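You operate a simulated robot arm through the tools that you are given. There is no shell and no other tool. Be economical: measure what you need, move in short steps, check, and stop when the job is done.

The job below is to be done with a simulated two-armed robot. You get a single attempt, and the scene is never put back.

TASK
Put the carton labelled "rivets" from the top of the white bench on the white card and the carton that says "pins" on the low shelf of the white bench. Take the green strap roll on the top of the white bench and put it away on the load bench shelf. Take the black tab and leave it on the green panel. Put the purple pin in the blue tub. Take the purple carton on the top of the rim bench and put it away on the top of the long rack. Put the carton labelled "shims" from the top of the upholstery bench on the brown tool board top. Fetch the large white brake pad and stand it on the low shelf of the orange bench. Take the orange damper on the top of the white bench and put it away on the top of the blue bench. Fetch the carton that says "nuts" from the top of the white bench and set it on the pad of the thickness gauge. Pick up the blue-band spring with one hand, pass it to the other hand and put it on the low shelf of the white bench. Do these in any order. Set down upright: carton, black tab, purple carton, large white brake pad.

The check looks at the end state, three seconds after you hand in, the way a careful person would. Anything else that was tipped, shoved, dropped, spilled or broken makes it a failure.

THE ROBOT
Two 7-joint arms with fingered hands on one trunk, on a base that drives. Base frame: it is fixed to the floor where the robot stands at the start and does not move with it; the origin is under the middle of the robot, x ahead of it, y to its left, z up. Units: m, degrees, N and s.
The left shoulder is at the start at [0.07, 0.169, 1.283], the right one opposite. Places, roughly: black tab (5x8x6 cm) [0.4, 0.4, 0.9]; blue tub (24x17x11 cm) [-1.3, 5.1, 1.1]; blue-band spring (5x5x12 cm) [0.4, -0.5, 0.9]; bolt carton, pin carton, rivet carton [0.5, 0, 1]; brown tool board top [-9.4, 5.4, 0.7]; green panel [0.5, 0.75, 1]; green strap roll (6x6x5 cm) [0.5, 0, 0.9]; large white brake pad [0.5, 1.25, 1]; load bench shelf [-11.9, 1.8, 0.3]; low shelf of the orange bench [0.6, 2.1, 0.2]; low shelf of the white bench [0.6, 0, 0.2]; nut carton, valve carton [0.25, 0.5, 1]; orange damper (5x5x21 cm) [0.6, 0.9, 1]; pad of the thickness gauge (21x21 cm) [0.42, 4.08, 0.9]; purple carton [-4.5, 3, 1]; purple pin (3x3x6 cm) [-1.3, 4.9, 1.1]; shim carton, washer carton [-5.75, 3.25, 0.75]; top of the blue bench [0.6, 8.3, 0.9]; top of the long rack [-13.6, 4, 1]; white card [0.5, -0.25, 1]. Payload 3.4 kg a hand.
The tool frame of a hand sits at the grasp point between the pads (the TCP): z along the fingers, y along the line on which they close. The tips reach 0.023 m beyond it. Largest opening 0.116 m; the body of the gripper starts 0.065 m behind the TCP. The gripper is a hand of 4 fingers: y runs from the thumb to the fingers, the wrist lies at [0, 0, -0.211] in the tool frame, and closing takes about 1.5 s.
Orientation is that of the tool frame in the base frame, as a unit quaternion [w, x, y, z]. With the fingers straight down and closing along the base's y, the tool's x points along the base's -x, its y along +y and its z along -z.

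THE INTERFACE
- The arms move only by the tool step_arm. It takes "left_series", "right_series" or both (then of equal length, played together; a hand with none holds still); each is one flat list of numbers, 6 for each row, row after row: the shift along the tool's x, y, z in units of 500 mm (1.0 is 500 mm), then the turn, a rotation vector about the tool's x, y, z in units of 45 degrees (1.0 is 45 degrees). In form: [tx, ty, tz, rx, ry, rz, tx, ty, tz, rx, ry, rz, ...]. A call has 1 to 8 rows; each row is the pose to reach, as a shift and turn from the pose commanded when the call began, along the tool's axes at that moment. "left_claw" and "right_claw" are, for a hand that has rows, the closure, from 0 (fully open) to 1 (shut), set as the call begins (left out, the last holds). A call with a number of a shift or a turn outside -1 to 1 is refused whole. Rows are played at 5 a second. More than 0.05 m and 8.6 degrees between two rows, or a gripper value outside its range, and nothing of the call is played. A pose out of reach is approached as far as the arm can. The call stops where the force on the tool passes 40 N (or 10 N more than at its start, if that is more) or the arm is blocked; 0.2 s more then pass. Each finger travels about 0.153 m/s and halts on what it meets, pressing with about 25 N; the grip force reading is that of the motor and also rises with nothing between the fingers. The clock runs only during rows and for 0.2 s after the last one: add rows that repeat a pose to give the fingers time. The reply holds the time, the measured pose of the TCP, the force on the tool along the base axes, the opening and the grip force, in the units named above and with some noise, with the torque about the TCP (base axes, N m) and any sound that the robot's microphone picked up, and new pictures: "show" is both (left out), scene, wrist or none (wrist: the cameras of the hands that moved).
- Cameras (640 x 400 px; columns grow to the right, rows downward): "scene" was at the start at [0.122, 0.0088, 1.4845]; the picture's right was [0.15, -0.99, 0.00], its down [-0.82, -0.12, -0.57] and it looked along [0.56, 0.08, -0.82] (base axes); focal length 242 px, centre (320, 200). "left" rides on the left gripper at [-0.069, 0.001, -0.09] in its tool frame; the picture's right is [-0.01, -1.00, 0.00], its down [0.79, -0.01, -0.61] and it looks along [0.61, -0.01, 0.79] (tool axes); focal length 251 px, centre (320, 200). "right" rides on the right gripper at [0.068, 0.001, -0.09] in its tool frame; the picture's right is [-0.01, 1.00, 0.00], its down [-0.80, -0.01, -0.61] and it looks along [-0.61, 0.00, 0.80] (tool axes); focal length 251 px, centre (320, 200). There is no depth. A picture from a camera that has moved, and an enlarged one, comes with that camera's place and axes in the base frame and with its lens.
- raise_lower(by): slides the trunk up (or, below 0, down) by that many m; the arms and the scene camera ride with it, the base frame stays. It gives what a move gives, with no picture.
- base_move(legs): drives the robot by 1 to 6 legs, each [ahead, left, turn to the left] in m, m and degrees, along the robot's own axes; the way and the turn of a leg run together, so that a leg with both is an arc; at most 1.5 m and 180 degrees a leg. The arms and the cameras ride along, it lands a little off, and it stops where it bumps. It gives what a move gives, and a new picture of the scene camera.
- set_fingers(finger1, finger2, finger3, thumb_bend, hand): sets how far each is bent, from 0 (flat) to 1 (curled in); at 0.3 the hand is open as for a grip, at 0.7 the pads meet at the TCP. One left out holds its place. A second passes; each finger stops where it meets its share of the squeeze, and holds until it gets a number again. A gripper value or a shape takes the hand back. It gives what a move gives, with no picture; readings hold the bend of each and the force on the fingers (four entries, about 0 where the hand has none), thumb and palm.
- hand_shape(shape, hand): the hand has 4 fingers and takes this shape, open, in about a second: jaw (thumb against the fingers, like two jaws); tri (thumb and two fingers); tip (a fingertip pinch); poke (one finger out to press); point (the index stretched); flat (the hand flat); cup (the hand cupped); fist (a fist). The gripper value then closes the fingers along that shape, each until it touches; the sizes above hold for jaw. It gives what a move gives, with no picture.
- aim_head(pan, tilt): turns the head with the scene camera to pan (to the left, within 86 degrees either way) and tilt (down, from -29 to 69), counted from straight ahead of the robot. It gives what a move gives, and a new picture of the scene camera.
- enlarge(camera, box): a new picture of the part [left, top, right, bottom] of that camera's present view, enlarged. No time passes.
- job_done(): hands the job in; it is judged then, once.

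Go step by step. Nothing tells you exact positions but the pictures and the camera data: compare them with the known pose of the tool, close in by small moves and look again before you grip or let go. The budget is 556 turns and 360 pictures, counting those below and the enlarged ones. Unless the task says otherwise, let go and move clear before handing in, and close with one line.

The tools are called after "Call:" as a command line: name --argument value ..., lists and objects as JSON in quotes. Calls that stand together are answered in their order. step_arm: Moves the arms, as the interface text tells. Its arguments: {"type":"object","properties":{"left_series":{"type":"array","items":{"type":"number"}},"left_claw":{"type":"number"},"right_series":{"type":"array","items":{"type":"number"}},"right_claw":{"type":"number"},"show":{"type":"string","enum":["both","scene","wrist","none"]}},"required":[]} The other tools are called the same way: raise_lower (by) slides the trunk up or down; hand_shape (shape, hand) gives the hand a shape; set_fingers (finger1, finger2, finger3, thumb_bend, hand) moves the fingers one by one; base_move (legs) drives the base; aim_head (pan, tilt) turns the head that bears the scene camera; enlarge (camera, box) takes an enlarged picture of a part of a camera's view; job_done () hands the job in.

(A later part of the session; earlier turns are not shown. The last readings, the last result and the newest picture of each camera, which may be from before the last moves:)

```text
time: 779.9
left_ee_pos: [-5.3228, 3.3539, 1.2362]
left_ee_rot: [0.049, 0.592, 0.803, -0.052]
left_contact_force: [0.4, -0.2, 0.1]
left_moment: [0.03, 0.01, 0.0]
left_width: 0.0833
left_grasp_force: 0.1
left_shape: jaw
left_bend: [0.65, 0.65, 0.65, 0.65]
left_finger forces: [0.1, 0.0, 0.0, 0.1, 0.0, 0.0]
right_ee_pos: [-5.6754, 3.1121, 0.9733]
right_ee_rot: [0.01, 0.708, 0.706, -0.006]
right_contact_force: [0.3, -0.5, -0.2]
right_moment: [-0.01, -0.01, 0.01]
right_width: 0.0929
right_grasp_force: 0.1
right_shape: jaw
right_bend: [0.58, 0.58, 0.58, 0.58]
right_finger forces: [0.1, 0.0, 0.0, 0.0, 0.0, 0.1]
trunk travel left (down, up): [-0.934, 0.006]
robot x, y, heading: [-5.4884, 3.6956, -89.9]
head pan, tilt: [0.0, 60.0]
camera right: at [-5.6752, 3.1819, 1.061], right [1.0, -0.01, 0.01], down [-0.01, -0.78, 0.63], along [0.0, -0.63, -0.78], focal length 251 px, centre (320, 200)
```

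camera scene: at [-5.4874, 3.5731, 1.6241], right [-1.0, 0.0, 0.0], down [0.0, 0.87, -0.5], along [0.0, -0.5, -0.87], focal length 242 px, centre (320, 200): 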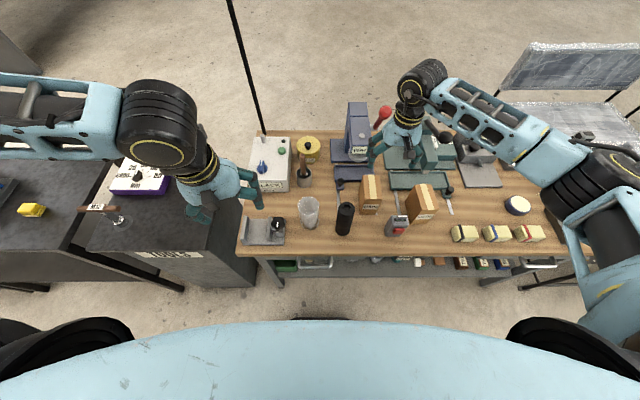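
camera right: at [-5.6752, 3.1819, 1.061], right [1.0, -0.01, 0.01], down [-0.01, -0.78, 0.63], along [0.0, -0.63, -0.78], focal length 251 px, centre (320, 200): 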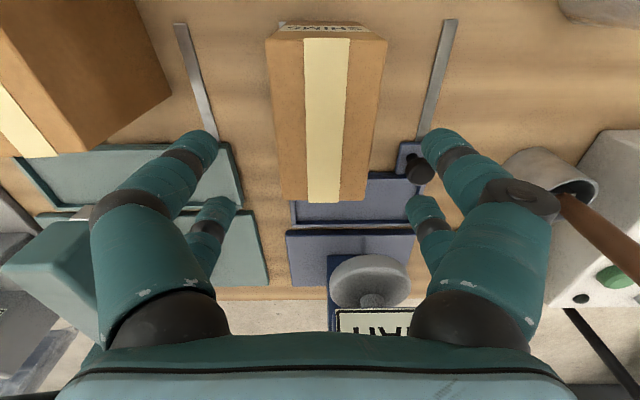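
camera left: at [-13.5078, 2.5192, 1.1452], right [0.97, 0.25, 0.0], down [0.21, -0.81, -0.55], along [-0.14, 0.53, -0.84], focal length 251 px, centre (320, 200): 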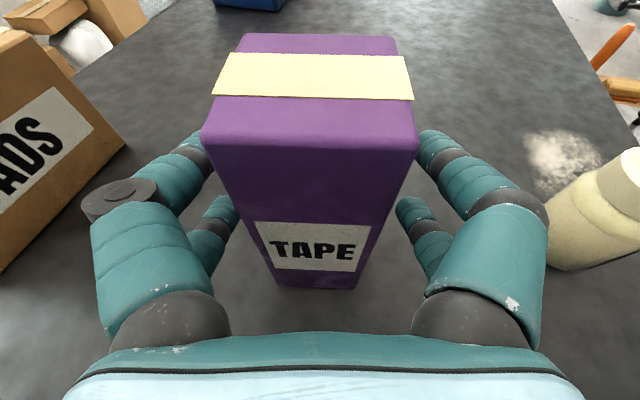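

Small correction, then lower to z≈0.88 and grip.

Call:
step_arm --right_series '[0.01, 0.008, 0.06, 0, 0, 0, 0.01, 0.008, 0.12, 0, 0, 0, 0.01, 0.008, 0.186, 0, 0, 0, 0.01, 0.008, 0.186, 0, 0, 0]' --show "wrist"

Call:
step_arm --right_series '[0, 0, 0, 0, 0, 0, 0, 0, 0, 0, 0, 0, 0, 0, 0, 0, 0, 0, 0, 0, 0, 0, 0, 0, 0, 0, 0, 0, 0, 0]' --right_claw 1 --show "none"

```text
time: 780.9
left_ee_pos: [-5.3211, 3.3544, 1.236]
left_ee_rot: [0.049, 0.591, 0.803, -0.053]
left_contact_force: [-0.7, -0.1, -0.5]
left_moment: [0.0, 0.03, 0.01]
left_width: 0.0834
left_grasp_force: 0.0
left_shape: jaw
left_bend: [0.65, 0.65, 0.65, 0.65]
left_finger forces: [0.0, 0.0, 0.0, 0.0, 0.1, 0.0]
right_ee_pos: [-5.6698, 3.1389, 0.8971]
right_ee_rot: [0.011, 0.709, 0.705, -0.007]
right_contact_force: [0.0, 1.5, -0.5]
right_moment: [0.03, -0.01, 0.03]
right_width: 0.093
right_grasp_force: 0.0
right_shape: jaw
right_bend: [0.58, 0.58, 0.58, 0.58]
right_finger forces: [0.1, 0.0, 0.0, 0.1, 0.0, 0.0]
right hand out of reach, approached as far as the arm can: row 2, 3, 4
trunk travel left (down, up): [-0.934, 0.006]
robot x, y, heading: [-5.4901, 3.6901, -90.0]
head pan, tilt: [0.0, 60.0]
camera right: at [-5.6708, 3.2107, 0.9845], right [1.0, -0.01, 0.01], down [-0.01, -0.78, 0.63], along [0.0, -0.63, -0.78], focal length 251 px, centre (320, 200)
```

right: 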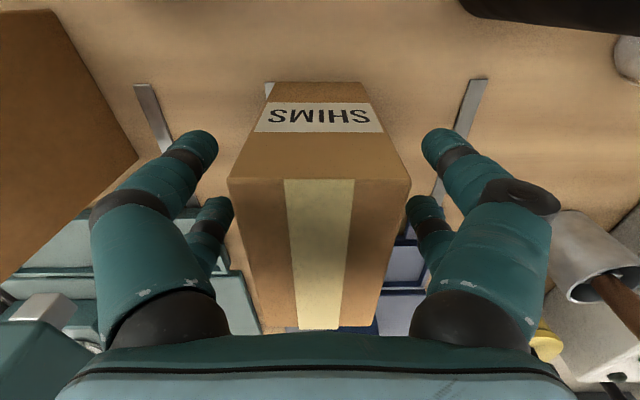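

```text
time: 782.1
left_ee_pos: [-5.322, 3.3536, 1.2351]
left_ee_rot: [0.049, 0.591, 0.803, -0.053]
left_contact_force: [-0.3, -0.3, 0.5]
left_moment: [0.01, 0.0, 0.01]
left_width: 0.0833
left_grasp_force: 0.0
left_shape: jaw
left_bend: [0.65, 0.65, 0.65, 0.65]
left_finger forces: [0.0, 0.0, 0.1, 0.1, 0.1, 0.1]
right_ee_pos: [-5.6697, 3.1407, 0.8982]
right_ee_rot: [0.012, 0.709, 0.706, -0.006]
right_contact_force: [0.0, 0.9, -0.5]
right_moment: [0.04, 0.01, -0.01]
right_width: 0.0536
right_grasp_force: 24.5
right_shape: jaw
right_bend: [0.73, 0.73, 0.73, 0.76]
right_finger forces: [22.7, 23.1, 23.0, 0.0, 22.9, 0.0]
trunk travel left (down, up): [-0.934, 0.006]
robot x, y, heading: [-5.4879, 3.6931, -90.1]
head pan, tilt: [0.0, 60.0]
```

Gripped (53.6 mm). I lift, back off and turn west with the carton.

Call:
step_arm --right_series '[0, 0, -0.08, 0, 0, 0, 0, 0, -0.16, 0, 0, 0, 0, 0, -0.24, 0, 0, 0, 0, 0, -0.32, 0, 0, 0, 0, 0, -0.4, 0, 0, 0, 0, 0, -0.48, 0, 0, 0, 0, 0, -0.56, 0, 0, 0]' --show "wrist"

Call:
base_move --legs '[[-0.2, 0, 0], [0, 0, -90]]'

Call:
aim_head --pan -15 --tilt 20

```text
time: 783.7
left_ee_pos: [-5.3217, 3.3536, 1.236]
left_ee_rot: [0.048, 0.591, 0.804, -0.052]
left_contact_force: [-0.3, -0.6, -0.3]
left_moment: [-0.05, 0.01, 0.02]
left_width: 0.0833
left_grasp_force: 0.0
left_shape: jaw
left_bend: [0.65, 0.65, 0.65, 0.65]
left_finger forces: [0.0, 0.0, 0.0, 0.0, 0.0, 0.0]
right_ee_pos: [-5.6702, 3.1459, 1.1798]
right_ee_rot: [0.011, 0.708, 0.706, -0.006]
right_contact_force: [-0.3, -0.7, -1.8]
right_moment: [0.07, -0.03, -0.01]
right_width: 0.0533
right_grasp_force: 25.4
right_shape: jaw
right_bend: [0.73, 0.73, 0.73, 0.76]
right_finger forces: [22.8, 23.2, 22.8, 0.1, 23.0, 0.1]
trunk travel left (down, up): [-0.934, 0.006]
robot x, y, heading: [-5.4852, 3.6969, -89.9]
head pan, tilt: [0.0, 60.0]
camera right: at [-5.672, 3.2164, 1.2674], right [1.0, -0.01, 0.01], down [-0.01, -0.78, 0.63], along [0.0, -0.63, -0.78], focal length 251 px, centre (320, 200)
```

right: 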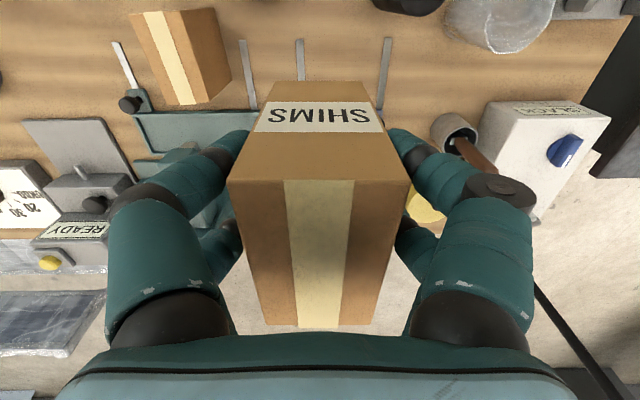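

```text
time: 789.0
left_ee_pos: [-5.8228, 3.7197, 1.236]
left_ee_rot: [-0.002, 0.985, 0.156, -0.071]
left_contact_force: [0.2, -0.6, 1.0]
left_moment: [-0.04, 0.0, 0.01]
left_width: 0.0832
left_grasp_force: 0.2
left_shape: jaw
left_bend: [0.65, 0.65, 0.65, 0.65]
left_finger forces: [0.0, 0.1, 0.0, 0.1, 0.0, 0.0]
right_ee_pos: [-6.0366, 4.0675, 1.1787]
right_ee_rot: [0.002, 1.0, 0.004, -0.014]
right_contact_force: [-0.3, 0.0, -3.3]
right_moment: [-0.02, -0.05, 0.04]
right_width: 0.0535
right_grasp_force: 25.0
right_shape: jaw
right_bend: [0.73, 0.73, 0.73, 0.76]
right_finger forces: [22.8, 23.0, 22.8, 0.0, 23.0, 0.0]
trunk travel left (down, up): [-0.934, 0.006]
robot x, y, heading: [-5.4862, 3.8964, -179.1]
head pan, tilt: [0.0, 60.0]
camera scene: at [-5.6043, 3.8882, 1.624], right [-0.01, 1.0, 0.0], down [0.87, 0.01, -0.5], along [-0.5, -0.01, -0.87], focal length 242 px, centre (320, 200)
```

scene: 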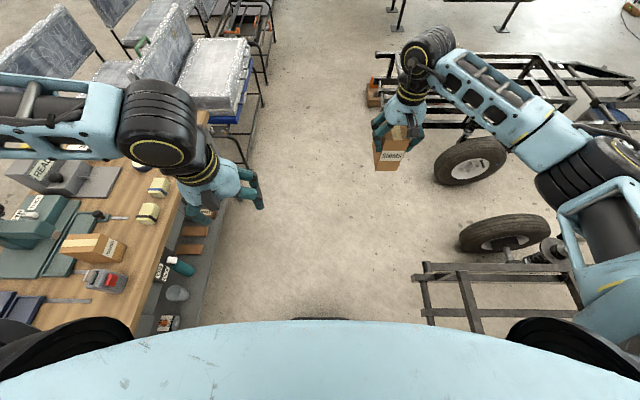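

```text
time: 790.1
left_ee_pos: [-5.8236, 3.7212, 1.2355]
left_ee_rot: [-0.002, 0.985, 0.155, -0.071]
left_contact_force: [0.2, 0.1, 0.2]
left_moment: [0.02, 0.03, -0.01]
left_width: 0.0835
left_grasp_force: 0.0
left_shape: jaw
left_bend: [0.65, 0.65, 0.65, 0.65]
left_finger forces: [0.0, 0.0, 0.0, 0.1, 0.1, 0.0]
right_ee_pos: [-6.037, 4.0678, 1.1797]
right_ee_rot: [0.003, 1.0, 0.005, -0.013]
right_contact_force: [-0.3, -0.2, -4.0]
right_moment: [0.0, -0.05, 0.04]
right_width: 0.0533
right_grasp_force: 25.0
right_shape: jaw
right_bend: [0.73, 0.73, 0.73, 0.76]
right_finger forces: [22.8, 23.0, 22.8, 0.0, 23.0, 0.0]
trunk travel left (down, up): [-0.934, 0.006]
robot x, y, heading: [-5.4851, 3.8941, -179.5]
head pan, tilt: [-15.0, 20.0]
camera scene: at [-5.6279, 3.9125, 1.6821], right [0.25, 0.97, 0.0], down [0.33, -0.08, -0.94], along [-0.91, 0.23, -0.34], focal length 242 px, centre (320, 200)
```

scene: 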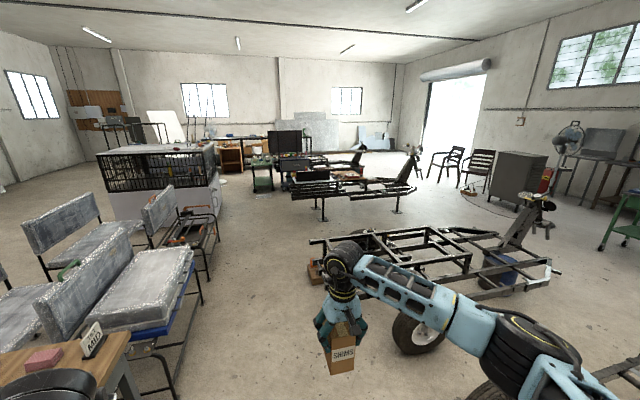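

Call:
enlarge --camera "scene" --box '[230, 110, 450, 230]'

```text
2.91 times, centred on (340, 170) of scene
camera zoom: at [-5.6279, 3.9125, 1.6821], right [0.25, 0.97, 0.0], down [0.33, -0.08, -0.94], along [-0.91, 0.23, -0.34], focal length 702 px, centre (262, 287)
```

zoom: 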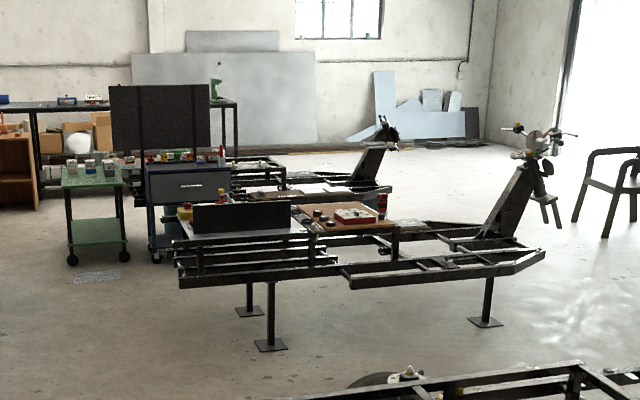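

The brown tool board lies on the farther chassis near (−9.3, 5.35). I drive west to x≈−8.4 and look at it closely.

Call:
base_move --legs '[[1.4, 0.04, -0.5], [1.4, 0, 0]]'

Call:
aim_head --pan -55 --tilt 35

```text
time: 803.5
left_ee_pos: [-8.5802, 3.6948, 1.237]
left_ee_rot: [-0.003, 0.986, 0.152, -0.071]
left_contact_force: [-0.3, 0.1, -0.1]
left_moment: [0.01, 0.01, 0.01]
left_width: 0.0834
left_grasp_force: 0.0
left_shape: jaw
left_bend: [0.65, 0.65, 0.65, 0.65]
left_finger forces: [0.0, 0.1, 0.0, 0.0, 0.0, 0.1]
right_ee_pos: [-8.7921, 4.0446, 1.179]
right_ee_rot: [0.003, 1.0, 0.0, -0.013]
right_contact_force: [-0.2, 0.3, -2.4]
right_moment: [0.01, -0.08, 0.02]
right_width: 0.0536
right_grasp_force: 24.6
right_shape: jaw
right_bend: [0.73, 0.73, 0.73, 0.76]
right_finger forces: [22.8, 23.1, 22.7, 0.1, 23.0, 0.1]
trunk travel left (down, up): [-0.934, 0.006]
robot x, y, heading: [-8.2449, 3.8649, -179.9]
head pan, tilt: [-15.0, 20.0]
camera scene: at [-8.3833, 3.8847, 1.6823], right [0.26, 0.97, 0.0], down [0.33, -0.09, -0.94], along [-0.91, 0.24, -0.34], focal length 242 px, centre (320, 200)
```

scene: 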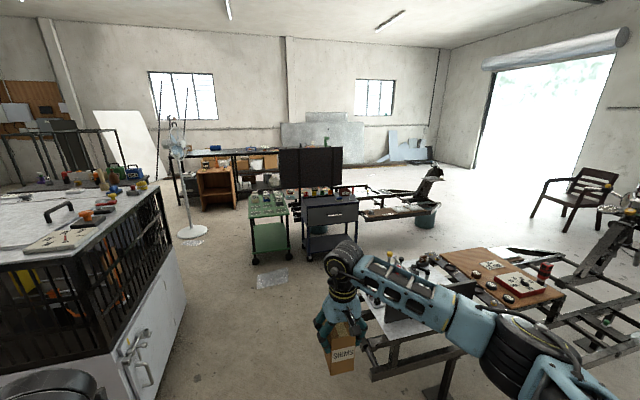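

```text
time: 804.6
left_ee_pos: [-8.5819, 3.6944, 1.235]
left_ee_rot: [-0.002, 0.986, 0.152, -0.071]
left_contact_force: [0.3, -0.2, 0.5]
left_moment: [-0.03, -0.01, -0.01]
left_width: 0.0835
left_grasp_force: 0.0
left_shape: jaw
left_bend: [0.65, 0.65, 0.65, 0.65]
left_finger forces: [0.0, 0.0, 0.1, 0.0, 0.0, 0.1]
right_ee_pos: [-8.7909, 4.0435, 1.1782]
right_ee_rot: [0.003, 1.0, 0.0, -0.013]
right_contact_force: [0.1, 0.7, -2.6]
right_moment: [-0.02, -0.04, -0.03]
right_width: 0.0536
right_grasp_force: 24.8
right_shape: jaw
right_bend: [0.73, 0.73, 0.73, 0.76]
right_finger forces: [22.8, 23.1, 22.9, 0.0, 22.9, 0.1]
trunk travel left (down, up): [-0.934, 0.006]
robot x, y, heading: [-8.2419, 3.8675, -179.8]
head pan, tilt: [-55.0, 35.0]
camera scene: at [-8.345, 3.9327, 1.6583], right [0.82, 0.58, 0.0], down [0.33, -0.47, -0.82], along [-0.47, 0.67, -0.57], focal length 242 px, centre (320, 200)
```

scene: 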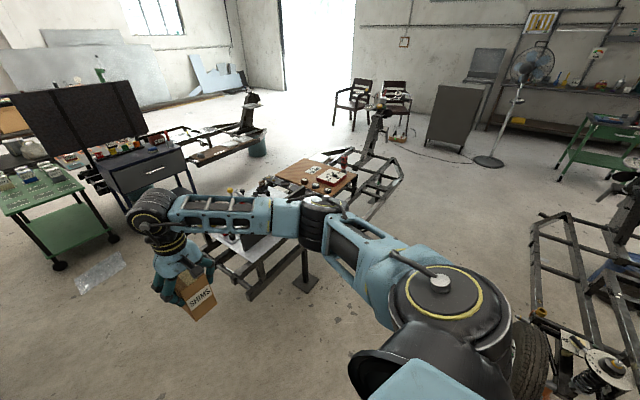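

I strafe right along the gap to come level with the board.

Call:
base_move --legs '[[0.1, -1.15, 0]]'

Call:
aim_head --pan -10 --tilt 45

```text
time: 810.5
left_ee_pos: [-8.6772, 4.8599, 1.2368]
left_ee_rot: [-0.004, 0.987, 0.146, -0.071]
left_contact_force: [-0.3, 0.0, 0.7]
left_moment: [-0.01, 0.02, -0.03]
left_width: 0.0834
left_grasp_force: 0.1
left_shape: jaw
left_bend: [0.65, 0.65, 0.65, 0.65]
left_finger forces: [0.0, 0.0, 0.0, 0.1, 0.1, 0.0]
right_ee_pos: [-8.8831, 5.2119, 1.1802]
right_ee_rot: [0.004, 1.0, -0.004, -0.013]
right_contact_force: [-0.1, -1.2, -3.5]
right_moment: [-0.02, -0.07, 0.01]
right_width: 0.0536
right_grasp_force: 24.6
right_shape: jaw
right_bend: [0.73, 0.73, 0.73, 0.76]
right_finger forces: [22.8, 23.0, 22.7, 0.0, 23.1, 0.1]
trunk travel left (down, up): [-0.934, 0.006]
robot x, y, heading: [-8.3353, 5.0271, 179.6]
head pan, tilt: [-55.0, 35.0]
camera scene: at [-8.4383, 5.0961, 1.6584], right [0.82, 0.57, 0.0], down [0.33, -0.47, -0.82], along [-0.46, 0.68, -0.57], focal length 242 px, centre (320, 200)
```

scene: 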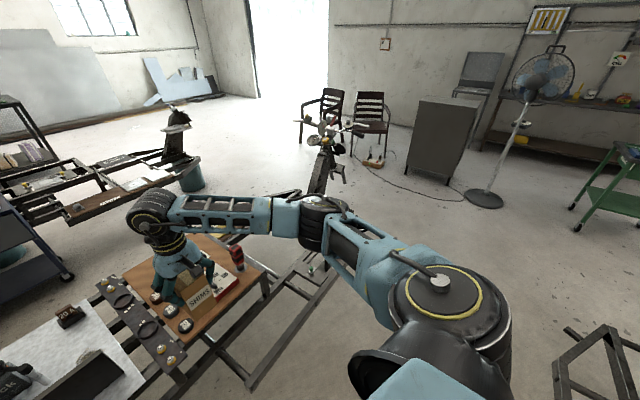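

```text
time: 811.6
left_ee_pos: [-8.6767, 4.8603, 1.235]
left_ee_rot: [-0.002, 0.987, 0.146, -0.071]
left_contact_force: [0.6, 0.2, 0.7]
left_moment: [0.0, 0.02, 0.0]
left_width: 0.0834
left_grasp_force: 0.1
left_shape: jaw
left_bend: [0.65, 0.65, 0.65, 0.65]
left_finger forces: [0.1, 0.0, 0.0, 0.0, 0.0, 0.1]
right_ee_pos: [-8.8844, 5.2136, 1.179]
right_ee_rot: [0.004, 1.0, -0.004, -0.012]
right_contact_force: [-0.1, -0.1, -3.3]
right_moment: [0.02, -0.07, 0.0]
right_width: 0.0533
right_grasp_force: 24.6
right_shape: jaw
right_bend: [0.73, 0.73, 0.73, 0.76]
right_finger forces: [22.8, 23.0, 22.7, 0.0, 23.0, 0.0]
trunk travel left (down, up): [-0.934, 0.006]
robot x, y, heading: [-8.3386, 5.0263, 179.4]
head pan, tilt: [-10.0, 45.0]
camera scene: at [-8.4684, 5.0395, 1.6435], right [0.18, 0.98, 0.0], down [0.7, -0.13, -0.71], along [-0.69, 0.13, -0.71], focal length 242 px, centre (320, 200)
```

scene: 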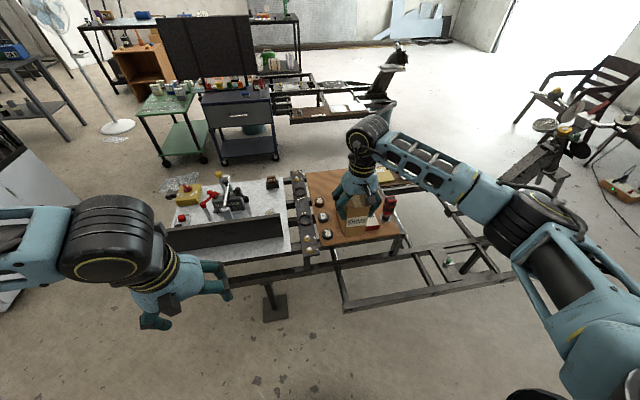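

Call:
enlarge --camera "scene" --box '[280, 140, 440, 270]'

```text
3.08 times, centred on (360, 205) of scene
camera zoom: at [-8.4684, 5.0395, 1.6435], right [0.18, 0.98, 0.0], down [0.7, -0.13, -0.71], along [-0.69, 0.13, -0.71], focal length 743 px, centre (197, 185)
```

zoom: 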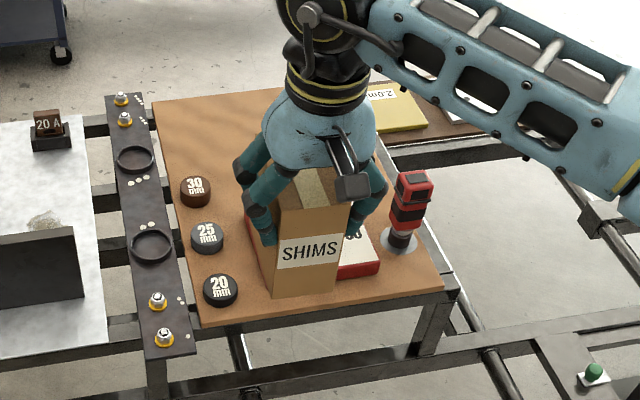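

The carton hides the board; I swing the right hand aside to see the free area.

Call:
step_arm --right_series '[0.04, 0.08, -0.02, 0, 0, 0, 0.06, 0.16, -0.04, 0, 0, 0, 0.06, 0.24, -0.06, 0, 0, 0, 0.06, 0.32, -0.08, 0, 0, 0, 0.06, 0.4, -0.08, 0, 0, 0]' --show "none"

Call:
enlarge --camera "scene" --box '[260, 130, 440, 270]'

```text
time: 812.8
left_ee_pos: [-8.6774, 4.8587, 1.2354]
left_ee_rot: [-0.003, 0.986, 0.147, -0.072]
left_contact_force: [0.1, 0.2, 0.5]
left_moment: [0.0, 0.02, -0.02]
left_width: 0.0836
left_grasp_force: 0.1
left_shape: jaw
left_bend: [0.65, 0.65, 0.65, 0.65]
left_finger forces: [0.0, 0.0, 0.0, 0.0, 0.0, 0.0]
right_ee_pos: [-8.8567, 5.0124, 1.2215]
right_ee_rot: [0.003, 1.0, -0.005, -0.013]
right_contact_force: [0.1, -0.2, -3.4]
right_moment: [-0.01, -0.08, 0.02]
right_width: 0.0533
right_grasp_force: 24.8
right_shape: jaw
right_bend: [0.73, 0.73, 0.73, 0.76]
right_finger forces: [23.1, 23.3, 22.9, 0.0, 23.3, 0.1]
trunk travel left (down, up): [-0.934, 0.006]
robot x, y, heading: [-8.3405, 5.0249, 179.7]
head pan, tilt: [-10.0, 45.0]
```

```text
2.86 times, centred on (350, 200) of scene
camera zoom: at [-8.468, 5.0358, 1.6435], right [0.18, 0.98, 0.0], down [0.7, -0.13, -0.71], along [-0.7, 0.13, -0.71], focal length 690 px, centre (234, 200)
```

zoom: 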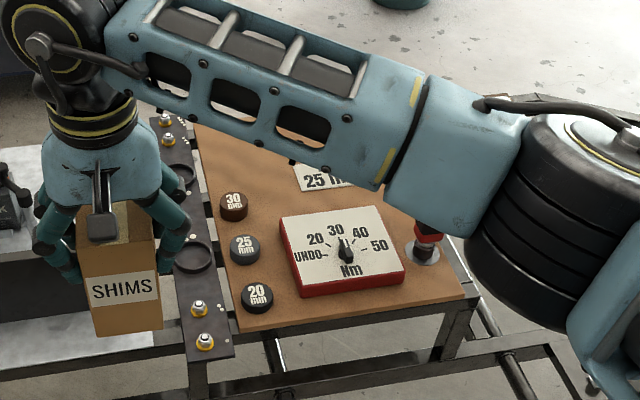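

The free area is at the back (west part) of the board, best reached from the west side. I back out south, go round the chassis end and come up on its west side.

Call:
base_move --legs '[[0, 1.2, 0], [0.9, 0, 0], [0.83, 0, 0]]'

Call:
aim_head --pan -75 --tilt 40

```text
time: 827.1
left_ee_pos: [-10.3818, 3.6526, 1.2375]
left_ee_rot: [-0.003, 0.985, 0.155, -0.071]
left_contact_force: [0.5, 0.5, -0.3]
left_moment: [0.02, 0.04, 0.01]
left_width: 0.0832
left_grasp_force: 0.1
left_shape: jaw
left_bend: [0.65, 0.65, 0.65, 0.65]
left_finger forces: [0.0, 0.0, 0.1, 0.1, 0.0, 0.1]
right_ee_pos: [-10.5639, 3.8025, 1.2212]
right_ee_rot: [0.003, 1.0, 0.003, -0.012]
right_contact_force: [0.0, 0.0, -2.5]
right_moment: [0.02, -0.07, 0.02]
right_width: 0.0534
right_grasp_force: 25.4
right_shape: jaw
right_bend: [0.73, 0.73, 0.73, 0.76]
right_finger forces: [23.0, 23.3, 23.0, 0.0, 23.3, 0.0]
trunk travel left (down, up): [-0.934, 0.006]
robot x, y, heading: [-10.0477, 3.8247, -179.5]
head pan, tilt: [-10.0, 45.0]
camera scene: at [-10.1753, 3.8334, 1.6436], right [0.16, 0.99, 0.0], down [0.7, -0.12, -0.71], along [-0.7, 0.12, -0.71], focal length 242 px, centre (320, 200)
```

scene: 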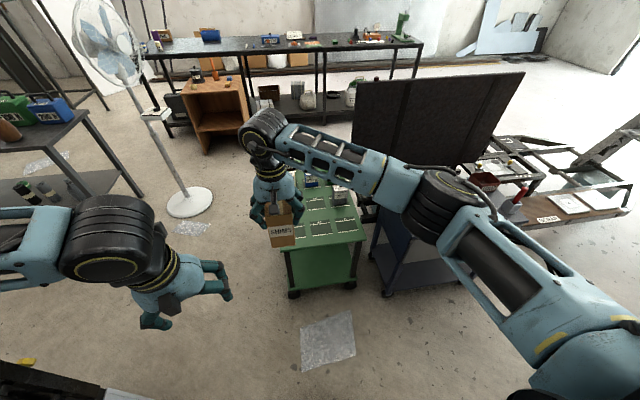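

```text
time: 828.5
left_ee_pos: [-10.3832, 3.6513, 1.2369]
left_ee_rot: [-0.002, 0.985, 0.156, -0.07]
left_contact_force: [-0.5, -0.9, 0.1]
left_moment: [-0.06, 0.02, -0.02]
left_width: 0.0833
left_grasp_force: 0.1
left_shape: jaw
left_bend: [0.65, 0.65, 0.65, 0.65]
left_finger forces: [0.0, 0.0, 0.0, 0.0, 0.1, 0.1]
right_ee_pos: [-10.5641, 3.8018, 1.2217]
right_ee_rot: [0.004, 1.0, 0.004, -0.013]
right_contact_force: [0.7, 0.7, -3.0]
right_moment: [0.01, -0.05, 0.02]
right_width: 0.0534
right_grasp_force: 24.4
right_shape: jaw
right_bend: [0.73, 0.73, 0.73, 0.76]
right_finger forces: [23.0, 23.3, 22.9, 0.1, 23.3, 0.0]
trunk travel left (down, up): [-0.934, 0.006]
robot x, y, heading: [-10.0451, 3.8205, -179.7]
head pan, tilt: [-75.0, 40.0]
camera scene: at [-10.1194, 3.9019, 1.6508], right [0.96, 0.27, 0.0], down [0.17, -0.62, -0.77], along [-0.21, 0.74, -0.64], focal length 242 px, centre (320, 200)
```

scene: 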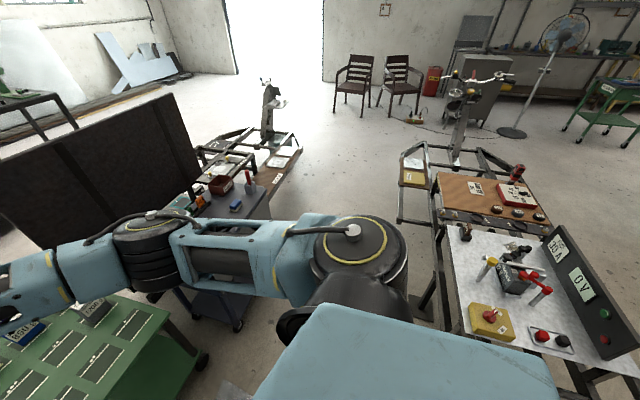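

There's a clear gap on the chassis's west side, and the west part of the board (around (−9.56, 5.33)) is free. I turn to face +x and slide north.

Call:
base_move --legs '[[0, 0, 90], [0, 0, 89.7], [-0.14, 0, 0]]'

Call:
step_arm --right_series '[0, -0.08, -0.06, 0, 0, 0, 0, -0.16, -0.1, 0, 0, 0, 0, -0.24, -0.1, 0, 0, 0, 0, -0.3, -0.1, 0, 0, 0]' --show "none"

Call:
base_move --legs '[[0, 0.8, 0], [0, 0.8, 0]]'

Call:
aim_head --pan -5 --tilt 50

```text
time: 837.5
left_ee_pos: [-9.8473, 3.9912, 1.2351]
left_ee_rot: [0.069, -0.153, 0.986, -0.003]
left_contact_force: [0.0, -0.6, -0.4]
left_moment: [-0.02, -0.02, 0.01]
left_width: 0.0835
left_grasp_force: 0.0
left_shape: jaw
left_bend: [0.65, 0.65, 0.65, 0.65]
left_finger forces: [0.1, 0.2, 0.1, 0.0, 0.1, 0.0]
right_ee_pos: [-9.6665, 3.8407, 1.2195]
right_ee_rot: [0.011, -0.002, 1.0, 0.004]
right_contact_force: [0.7, -0.8, -3.3]
right_moment: [-0.03, 0.09, 0.02]
right_width: 0.0534
right_grasp_force: 24.7
right_shape: jaw
right_bend: [0.73, 0.73, 0.73, 0.76]
right_finger forces: [22.9, 23.4, 23.0, 0.0, 23.5, 0.0]
trunk travel left (down, up): [-0.934, 0.006]
robot x, y, heading: [-10.1879, 3.8206, 0.0]
head pan, tilt: [-75.0, 40.0]
camera scene: at [-10.1084, 3.7384, 1.6505], right [-0.96, -0.26, 0.0], down [-0.17, 0.62, -0.77], along [0.2, -0.74, -0.64], focal length 242 px, centre (320, 200)
```

scene: 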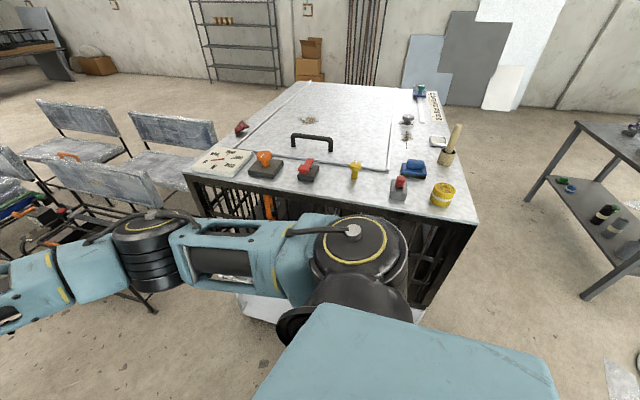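

```text
time: 838.5
left_ee_pos: [-9.8524, 3.9902, 1.2364]
left_ee_rot: [0.071, -0.153, 0.986, -0.002]
left_contact_force: [0.2, 0.3, -0.3]
left_moment: [-0.02, 0.01, 0.0]
left_width: 0.0835
left_grasp_force: 0.0
left_shape: jaw
left_bend: [0.65, 0.65, 0.65, 0.65]
left_finger forces: [0.0, 0.0, 0.1, 0.1, 0.1, 0.0]
right_ee_pos: [-9.6734, 3.6894, 1.271]
right_ee_rot: [0.014, -0.003, 1.0, 0.004]
right_contact_force: [0.1, 0.0, -3.1]
right_moment: [-0.04, 0.08, 0.02]
right_width: 0.0535
right_grasp_force: 25.1
right_shape: jaw
right_bend: [0.73, 0.73, 0.73, 0.76]
right_finger forces: [22.9, 23.4, 22.9, 0.1, 23.5, 0.0]
trunk travel left (down, up): [-0.934, 0.006]
robot x, y, heading: [-10.1856, 3.8225, 0.2]
head pan, tilt: [-75.0, 40.0]
```

```text
time: 846.7
left_ee_pos: [-9.8565, 5.593, 1.2356]
left_ee_rot: [0.07, -0.152, 0.986, -0.002]
left_contact_force: [-0.3, 0.1, 0.0]
left_moment: [0.01, -0.02, 0.0]
left_width: 0.0834
left_grasp_force: 0.0
left_shape: jaw
left_bend: [0.65, 0.65, 0.65, 0.65]
left_finger forces: [0.0, 0.0, 0.0, 0.0, 0.0, 0.1]
right_ee_pos: [-9.6787, 5.2926, 1.2695]
right_ee_rot: [0.012, -0.001, 1.0, 0.004]
right_contact_force: [-0.5, -0.1, -3.4]
right_moment: [0.02, 0.09, 0.01]
right_width: 0.0535
right_grasp_force: 25.1
right_shape: jaw
right_bend: [0.73, 0.73, 0.73, 0.76]
right_finger forces: [22.8, 23.3, 23.0, 0.0, 23.4, 0.0]
trunk travel left (down, up): [-0.934, 0.006]
robot x, y, heading: [-10.1946, 5.4232, 0.2]
head pan, tilt: [-75.0, 40.0]
camera scene: at [-10.1193, 5.3408, 1.6507], right [-0.97, -0.26, 0.0], down [-0.17, 0.62, -0.77], along [0.2, -0.74, -0.64], focal length 242 px, centre (320, 200)
```

scene: 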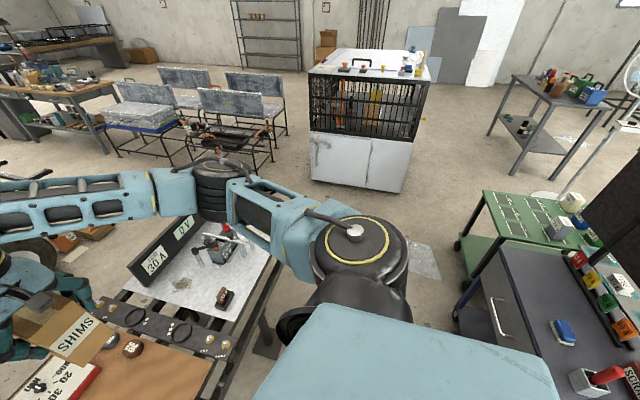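

```text
time: 848.1
left_ee_pos: [-9.8566, 5.594, 1.2368]
left_ee_rot: [0.07, -0.152, 0.986, -0.002]
left_contact_force: [-1.0, 0.1, 0.5]
left_moment: [0.01, 0.01, -0.01]
left_width: 0.0834
left_grasp_force: 0.1
left_shape: jaw
left_bend: [0.65, 0.65, 0.65, 0.65]
left_finger forces: [0.0, 0.1, 0.1, 0.1, 0.0, 0.1]
right_ee_pos: [-9.6795, 5.2947, 1.2687]
right_ee_rot: [0.012, -0.001, 1.0, 0.003]
right_contact_force: [-0.1, -0.1, -2.5]
right_moment: [0.0, 0.07, -0.01]
right_width: 0.0535
right_grasp_force: 24.8
right_shape: jaw
right_bend: [0.73, 0.73, 0.73, 0.76]
right_finger forces: [22.9, 23.4, 22.8, 0.1, 23.4, 0.0]
trunk travel left (down, up): [-0.934, 0.006]
robot x, y, heading: [-10.195, 5.4274, 0.4]
head pan, tilt: [-5.0, 50.0]
camera scene: at [-10.0648, 5.4179, 1.6366], right [-0.09, -1.0, 0.0], down [-0.76, 0.07, -0.64], along [0.64, -0.05, -0.77], focal length 242 px, centre (320, 200)
```

scene: 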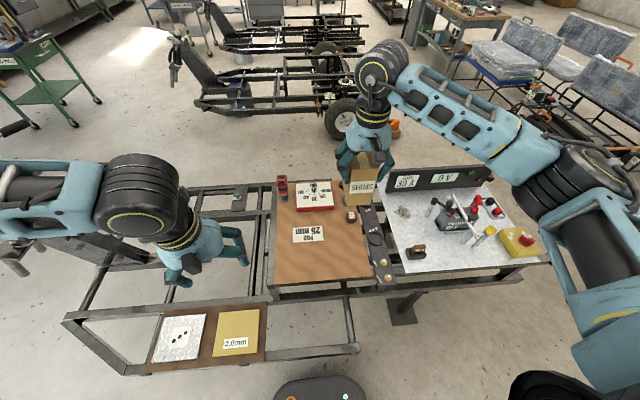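

A clear free area on the near part of the board. I move the carton over (−9.60, 5.36) and start lowering.

Call:
step_arm --right_series '[-0.04, 0.04, 0.04, 0, 0, 0, -0.08, 0.08, 0.08, 0, 0, 0, -0.128, 0.13, 0.12, 0, 0, 0, -0.128, 0.13, 0.16, 0, 0, 0]' --show "none"

Call:
raise_lower --by -0.25

Call:
enlarge --camera "scene" --box '[200, 120, 460, 320]'

```text
time: 849.1
left_ee_pos: [-9.8572, 5.5945, 1.2369]
left_ee_rot: [0.072, -0.152, 0.986, -0.002]
left_contact_force: [0.3, 0.2, 0.4]
left_moment: [0.01, -0.02, -0.03]
left_width: 0.0832
left_grasp_force: 0.1
left_shape: jaw
left_bend: [0.65, 0.65, 0.65, 0.65]
left_finger forces: [0.1, 0.1, 0.0, 0.1, 0.1, 0.0]
right_ee_pos: [-9.6123, 5.3588, 1.1913]
right_ee_rot: [0.013, 0.0, 1.0, 0.004]
right_contact_force: [0.7, -0.3, -3.0]
right_moment: [0.0, 0.07, -0.02]
right_width: 0.0535
right_grasp_force: 25.0
right_shape: jaw
right_bend: [0.73, 0.73, 0.73, 0.76]
right_finger forces: [23.0, 23.4, 23.0, 0.1, 23.4, 0.0]
trunk travel left (down, up): [-0.934, 0.006]
robot x, y, heading: [-10.1958, 5.4265, -0.1]
head pan, tilt: [-5.0, 50.0]
```

```text
time: 851.7
left_ee_pos: [-9.8551, 5.5944, 0.9855]
left_ee_rot: [0.071, -0.151, 0.986, -0.002]
left_contact_force: [0.5, -0.6, 0.3]
left_moment: [0.02, 0.03, -0.01]
left_width: 0.0836
left_grasp_force: 0.0
left_shape: jaw
left_bend: [0.65, 0.65, 0.65, 0.65]
left_finger forces: [0.0, 0.0, 0.0, 0.0, 0.1, 0.1]
right_ee_pos: [-9.6136, 5.3586, 0.9411]
right_ee_rot: [0.013, -0.001, 1.0, 0.004]
right_contact_force: [0.5, 0.2, -2.5]
right_moment: [0.01, 0.06, 0.01]
right_width: 0.0533
right_grasp_force: 25.4
right_shape: jaw
right_bend: [0.73, 0.73, 0.73, 0.76]
right_finger forces: [23.0, 23.3, 23.0, 0.1, 23.4, 0.0]
trunk travel left (down, up): [-0.684, 0.256]
robot x, y, heading: [-10.1951, 5.426, 0.3]
head pan, tilt: [-5.0, 50.0]
```

```text
2.00 times, centred on (330, 220) of scene
camera zoom: at [-10.065, 5.4182, 1.3866], right [-0.08, -1.0, 0.0], down [-0.76, 0.06, -0.64], along [0.64, -0.05, -0.77], focal length 483 px, centre (300, 160)
```

zoom: 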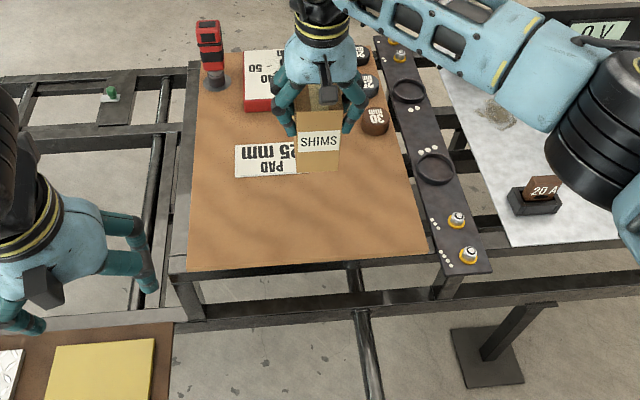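

Good clearance. I shift 3 cm nearer and lower gradually until contact.

Call:
step_arm --right_series '[0.03, 0.0, 0.04, 0, 0, 0, 0.05, 0, 0.08, 0, 0, 0, 0.05, 0, 0.1, 0, 0, 0, 0.05, 0, 0.1, 0, 0, 0]' --show "none"

Call:
enlarge --camera "scene" --box '[260, 140, 400, 270]'

```text
time: 852.7
left_ee_pos: [-9.8559, 5.595, 0.9863]
left_ee_rot: [0.071, -0.151, 0.986, -0.002]
left_contact_force: [-0.4, 0.3, -0.7]
left_moment: [0.0, 0.02, 0.01]
left_width: 0.0834
left_grasp_force: 0.0
left_shape: jaw
left_bend: [0.65, 0.65, 0.65, 0.65]
left_finger forces: [0.2, 0.1, 0.1, 0.1, 0.0, 0.0]
right_ee_pos: [-9.6371, 5.3588, 0.8903]
right_ee_rot: [0.013, -0.002, 1.0, 0.004]
right_contact_force: [0.4, -0.1, -2.3]
right_moment: [0.0, 0.09, -0.02]
right_width: 0.0535
right_grasp_force: 25.0
right_shape: jaw
right_bend: [0.73, 0.73, 0.73, 0.76]
right_finger forces: [23.0, 23.4, 23.0, 0.0, 23.5, 0.0]
trunk travel left (down, up): [-0.684, 0.256]
robot x, y, heading: [-10.1912, 5.4241, 0.1]
head pan, tilt: [-5.0, 50.0]
```

```text
3.08 times, centred on (330, 205) of scene
camera zoom: at [-10.065, 5.418, 1.3866], right [-0.08, -1.0, 0.0], down [-0.76, 0.06, -0.64], along [0.64, -0.05, -0.77], focal length 743 px, centre (289, 185)
```

zoom: 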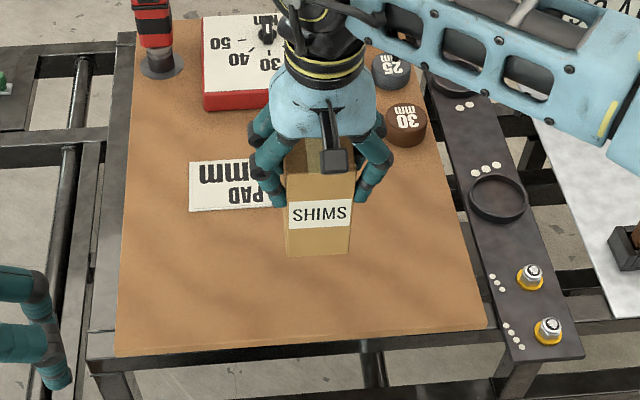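

Call:
step_arm --right_series '[0, 0, 0.03, 0, 0, 0, 0, 0, 0.05, 0, 0, 0, 0, 0, 0.05, 0, 0, 0]' --show "none"

```text
time: 853.5
left_ee_pos: [-9.857, 5.595, 0.9858]
left_ee_rot: [0.071, -0.151, 0.986, -0.002]
left_contact_force: [0.3, -0.1, 0.6]
left_moment: [0.0, 0.0, 0.05]
left_width: 0.0836
left_grasp_force: 0.1
left_shape: jaw
left_bend: [0.65, 0.65, 0.65, 0.65]
left_finger forces: [0.0, 0.0, 0.0, 0.0, 0.0, 0.0]
right_ee_pos: [-9.6356, 5.36, 0.8669]
right_ee_rot: [0.013, -0.001, 1.0, 0.004]
right_contact_force: [-0.1, 0.4, -3.7]
right_moment: [0.03, 0.04, 0.0]
right_width: 0.0536
right_grasp_force: 25.1
right_shape: jaw
right_bend: [0.73, 0.73, 0.73, 0.76]
right_finger forces: [23.0, 23.4, 23.0, 0.0, 23.4, 0.0]
trunk travel left (down, up): [-0.684, 0.256]
robot x, y, heading: [-10.1927, 5.428, -0.1]
head pan, tilt: [-5.0, 50.0]
```

Call:
step_arm --right_series '[0, 0, 0.01, 0, 0, 0, 0, 0, 0.02, 0, 0, 0, 0, 0, 0.02, 0, 0, 0]' --show "none"

Call:
enlarge --camera "scene" --box '[260, 140, 400, 270]'

```text
time: 854.3
left_ee_pos: [-9.8572, 5.5951, 0.986]
left_ee_rot: [0.071, -0.152, 0.986, -0.002]
left_contact_force: [0.0, 0.3, 0.2]
left_moment: [0.01, 0.02, -0.02]
left_width: 0.0835
left_grasp_force: 0.1
left_shape: jaw
left_bend: [0.65, 0.65, 0.65, 0.65]
left_finger forces: [0.0, 0.2, 0.0, 0.0, 0.0, 0.0]
right_ee_pos: [-9.6353, 5.3607, 0.8567]
right_ee_rot: [0.012, 0.0, 1.0, 0.003]
right_contact_force: [0.0, 0.4, -2.9]
right_moment: [-0.01, 0.07, 0.0]
right_width: 0.0535
right_grasp_force: 25.2
right_shape: jaw
right_bend: [0.73, 0.73, 0.73, 0.76]
right_finger forces: [22.9, 23.5, 22.9, 0.0, 23.6, 0.0]
trunk travel left (down, up): [-0.684, 0.256]
robot x, y, heading: [-10.1928, 5.424, 0.7]
head pan, tilt: [-5.0, 50.0]
```

```text
3.08 times, centred on (330, 205) of scene
camera zoom: at [-10.065, 5.4182, 1.3866], right [-0.08, -1.0, 0.0], down [-0.76, 0.06, -0.64], along [0.64, -0.05, -0.77], focal length 743 px, centre (289, 185)
```

zoom: 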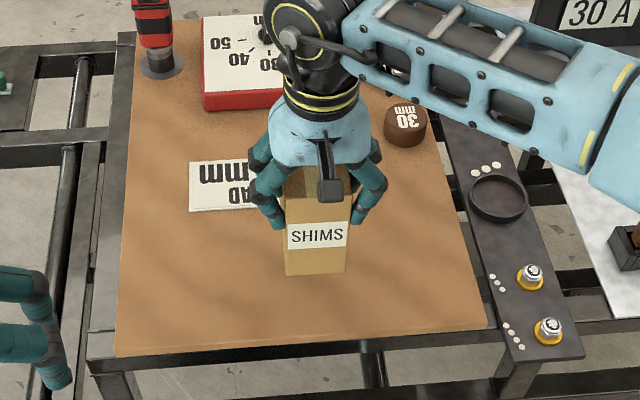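

Call:
step_arm --right_series '[0, 0, 0.01, 0, 0, 0, 0, 0, 0.02, 0, 0, 0, 0, 0, 0.02, 0, 0, 0]' --show "none"

```text
time: 855.1
left_ee_pos: [-9.8562, 5.5948, 0.9854]
left_ee_rot: [0.071, -0.151, 0.986, -0.002]
left_contact_force: [0.7, -0.2, -0.6]
left_moment: [0.0, 0.0, -0.04]
left_width: 0.0835
left_grasp_force: 0.1
left_shape: jaw
left_bend: [0.65, 0.65, 0.65, 0.65]
left_finger forces: [0.0, 0.0, 0.0, 0.1, 0.0, 0.1]
right_ee_pos: [-9.6363, 5.358, 0.8457]
right_ee_rot: [0.013, -0.001, 1.0, 0.003]
right_contact_force: [0.2, 0.7, -2.9]
right_moment: [0.02, 0.09, 0.01]
right_width: 0.0534
right_grasp_force: 25.3
right_shape: jaw
right_bend: [0.73, 0.73, 0.73, 0.76]
right_finger forces: [23.0, 23.5, 22.9, 0.0, 23.6, 0.1]
trunk travel left (down, up): [-0.684, 0.256]
robot x, y, heading: [-10.1944, 5.4289, 0.3]
head pan, tilt: [-5.0, 50.0]
```

Call:
step_arm --right_series '[0, 0, 0.008, 0, 0, 0, 0, 0, 0.016, 0, 0, 0, 0, 0, 0.016, 0, 0, 0]' --show "none"

```text
time: 855.9
left_ee_pos: [-9.8575, 5.5952, 0.9857]
left_ee_rot: [0.071, -0.152, 0.986, -0.002]
left_contact_force: [0.0, 0.8, -0.6]
left_moment: [0.01, 0.01, 0.0]
left_width: 0.0833
left_grasp_force: 0.1
left_shape: jaw
left_bend: [0.65, 0.65, 0.65, 0.65]
left_finger forces: [0.0, 0.1, 0.0, 0.0, 0.0, 0.0]
right_ee_pos: [-9.636, 5.3585, 0.8361]
right_ee_rot: [0.012, -0.001, 1.0, 0.003]
right_contact_force: [0.2, -0.1, -2.9]
right_moment: [0.01, 0.05, 0.04]
right_width: 0.0537
right_grasp_force: 25.6
right_shape: jaw
right_bend: [0.73, 0.73, 0.73, 0.76]
right_finger forces: [23.0, 23.5, 23.0, 0.1, 23.4, 0.0]
trunk travel left (down, up): [-0.684, 0.256]
robot x, y, heading: [-10.1959, 5.4261, 0.0]
head pan, tilt: [-5.0, 50.0]
```

Call:
step_arm --right_series '[0, 0, 0.008, 0, 0, 0, 0, 0, 0.016, 0, 0, 0, 0, 0, 0.016, 0, 0, 0]' --show "none"

Call:
enlarge --camera "scene" --box '[260, 140, 400, 270]'

```text
time: 856.7
left_ee_pos: [-9.8567, 5.5943, 0.9856]
left_ee_rot: [0.07, -0.152, 0.986, -0.003]
left_contact_force: [0.2, 0.0, 0.1]
left_moment: [-0.01, 0.03, 0.02]
left_width: 0.0833
left_grasp_force: 0.1
left_shape: jaw
left_bend: [0.65, 0.65, 0.65, 0.65]
left_finger forces: [0.0, 0.0, 0.1, 0.1, 0.1, 0.0]
right_ee_pos: [-9.6355, 5.3599, 0.8297]
right_ee_rot: [0.012, 0.0, 1.0, 0.003]
right_contact_force: [-0.1, -0.3, -2.3]
right_moment: [0.02, 0.1, 0.0]
right_width: 0.0538
right_grasp_force: 24.8
right_shape: jaw
right_bend: [0.73, 0.73, 0.73, 0.76]
right_finger forces: [23.0, 23.4, 23.0, 0.1, 23.4, 0.1]
trunk travel left (down, up): [-0.684, 0.256]
robot x, y, heading: [-10.1939, 5.4295, 0.2]
head pan, tilt: [-5.0, 50.0]
```

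```text
3.08 times, centred on (330, 205) of scene
camera zoom: at [-10.0649, 5.4182, 1.3866], right [-0.08, -1.0, 0.0], down [-0.76, 0.06, -0.64], along [0.64, -0.05, -0.77], focal length 743 px, centre (289, 185)
```

zoom: 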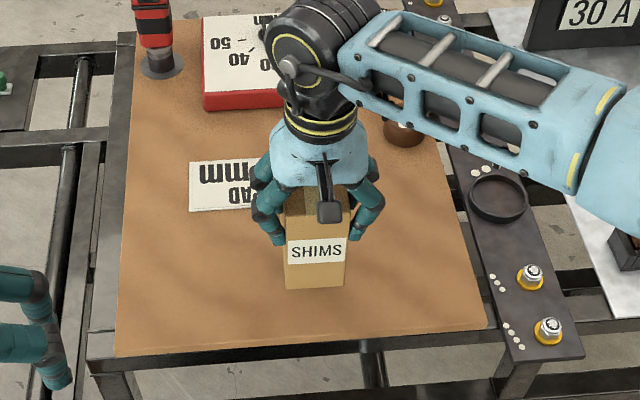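

Call:
step_arm --right_series '[0, 0, 0.008, 0, 0, 0, 0, 0, 0.014, 0, 0, 0, 0, 0, 0.014, 0, 0, 0]' --show "none"

```text
time: 857.5
left_ee_pos: [-9.8566, 5.5943, 0.986]
left_ee_rot: [0.071, -0.152, 0.986, -0.003]
left_contact_force: [-0.6, 0.0, 0.1]
left_moment: [-0.04, 0.04, 0.0]
left_width: 0.0834
left_grasp_force: 0.0
left_shape: jaw
left_bend: [0.65, 0.65, 0.65, 0.65]
left_finger forces: [0.1, 0.0, 0.0, 0.0, 0.0, 0.1]
right_ee_pos: [-9.6351, 5.3604, 0.8217]
right_ee_rot: [0.012, -0.001, 1.0, 0.003]
right_contact_force: [0.3, 0.1, -3.3]
right_moment: [0.04, 0.08, -0.01]
right_width: 0.0534
right_grasp_force: 24.8
right_shape: jaw
right_bend: [0.73, 0.73, 0.73, 0.76]
right_finger forces: [22.9, 23.5, 23.1, 0.0, 23.5, 0.1]
trunk travel left (down, up): [-0.684, 0.256]
robot x, y, heading: [-10.1936, 5.4266, 0.1]
head pan, tilt: [-5.0, 50.0]
```

Call:
step_arm --right_series '[0, 0, 0.008, 0, 0, 0, 0, 0, 0.014, 0, 0, 0, 0, 0, 0.014, 0, 0, 0]' --show "none"

```text
time: 858.3
left_ee_pos: [-9.8558, 5.5948, 0.9862]
left_ee_rot: [0.072, -0.152, 0.986, -0.003]
left_contact_force: [-0.1, 0.5, -1.1]
left_moment: [-0.02, 0.04, -0.04]
left_width: 0.0835
left_grasp_force: 0.1
left_shape: jaw
left_bend: [0.65, 0.65, 0.65, 0.65]
left_finger forces: [0.0, 0.0, 0.1, 0.1, 0.0, 0.0]
right_ee_pos: [-9.6339, 5.3592, 0.8155]
right_ee_rot: [0.013, -0.001, 1.0, 0.004]
right_contact_force: [-0.6, -0.2, -2.6]
right_moment: [-0.01, 0.06, 0.02]
right_width: 0.0535
right_grasp_force: 24.9
right_shape: jaw
right_bend: [0.73, 0.73, 0.73, 0.76]
right_finger forces: [22.9, 23.5, 23.0, 0.1, 23.5, 0.0]
trunk travel left (down, up): [-0.684, 0.256]
robot x, y, heading: [-10.1961, 5.4244, 0.4]
head pan, tilt: [-5.0, 50.0]
```

Call:
step_arm --right_series '[0, 0, 0.008, 0, 0, 0, 0, 0, 0.014, 0, 0, 0, 0, 0, 0.014, 0, 0, 0]' --show "wrist"

```text
time: 859.1
left_ee_pos: [-9.8562, 5.595, 0.9858]
left_ee_rot: [0.071, -0.152, 0.986, -0.002]
left_contact_force: [0.1, 0.0, 0.8]
left_moment: [0.03, 0.01, 0.01]
left_width: 0.0836
left_grasp_force: 0.0
left_shape: jaw
left_bend: [0.65, 0.65, 0.65, 0.65]
left_finger forces: [0.0, 0.0, 0.1, 0.0, 0.1, 0.0]
right_ee_pos: [-9.6347, 5.3601, 0.8098]
right_ee_rot: [0.012, -0.001, 1.0, 0.004]
right_contact_force: [-0.1, 0.0, -4.1]
right_moment: [-0.04, 0.05, 0.02]
right_width: 0.0535
right_grasp_force: 24.4
right_shape: jaw
right_bend: [0.73, 0.73, 0.73, 0.76]
right_finger forces: [23.0, 23.5, 23.0, 0.0, 23.5, 0.0]
trunk travel left (down, up): [-0.684, 0.256]
robot x, y, heading: [-10.1947, 5.4269, 0.0]
head pan, tilt: [-5.0, 50.0]
camera right: at [-9.7066, 5.3598, 0.8964], right [0.01, 1.0, 0.01], down [0.78, -0.01, 0.63], along [0.63, 0.0, -0.78], focal length 251 px, centre (320, 200)
```

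right: 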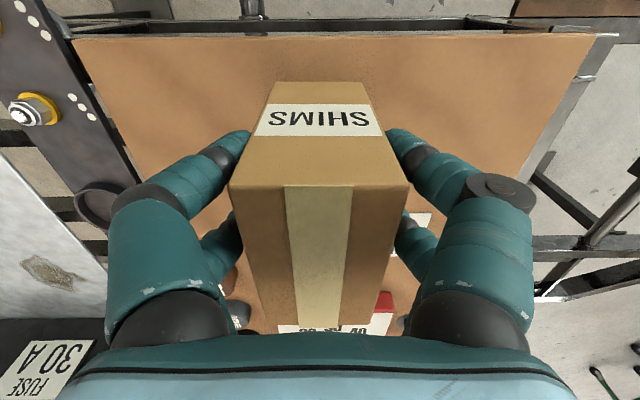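

Call:
step_arm --right_series '[0, 0, 0.008, 0, 0, 0, 0, 0, 0.012, 0, 0, 0, 0, 0, 0.012, 0, 0, 0]' --show "none"

```text
time: 859.9
left_ee_pos: [-9.8569, 5.5946, 0.9861]
left_ee_rot: [0.07, -0.151, 0.986, -0.002]
left_contact_force: [-0.4, -0.3, -0.5]
left_moment: [0.0, -0.01, 0.0]
left_width: 0.0833
left_grasp_force: 0.2
left_shape: jaw
left_bend: [0.65, 0.65, 0.65, 0.65]
left_finger forces: [0.0, 0.0, 0.1, 0.0, 0.0, 0.0]
right_ee_pos: [-9.6338, 5.3594, 0.8023]
right_ee_rot: [0.014, -0.001, 1.0, 0.004]
right_contact_force: [-0.3, -0.2, -2.7]
right_moment: [-0.02, 0.06, 0.01]
right_width: 0.0533
right_grasp_force: 25.3
right_shape: jaw
right_bend: [0.73, 0.73, 0.73, 0.76]
right_finger forces: [23.0, 23.6, 23.0, 0.0, 23.5, 0.0]
trunk travel left (down, up): [-0.684, 0.256]
robot x, y, heading: [-10.19, 5.4235, 0.4]
head pan, tilt: [-5.0, 50.0]
```

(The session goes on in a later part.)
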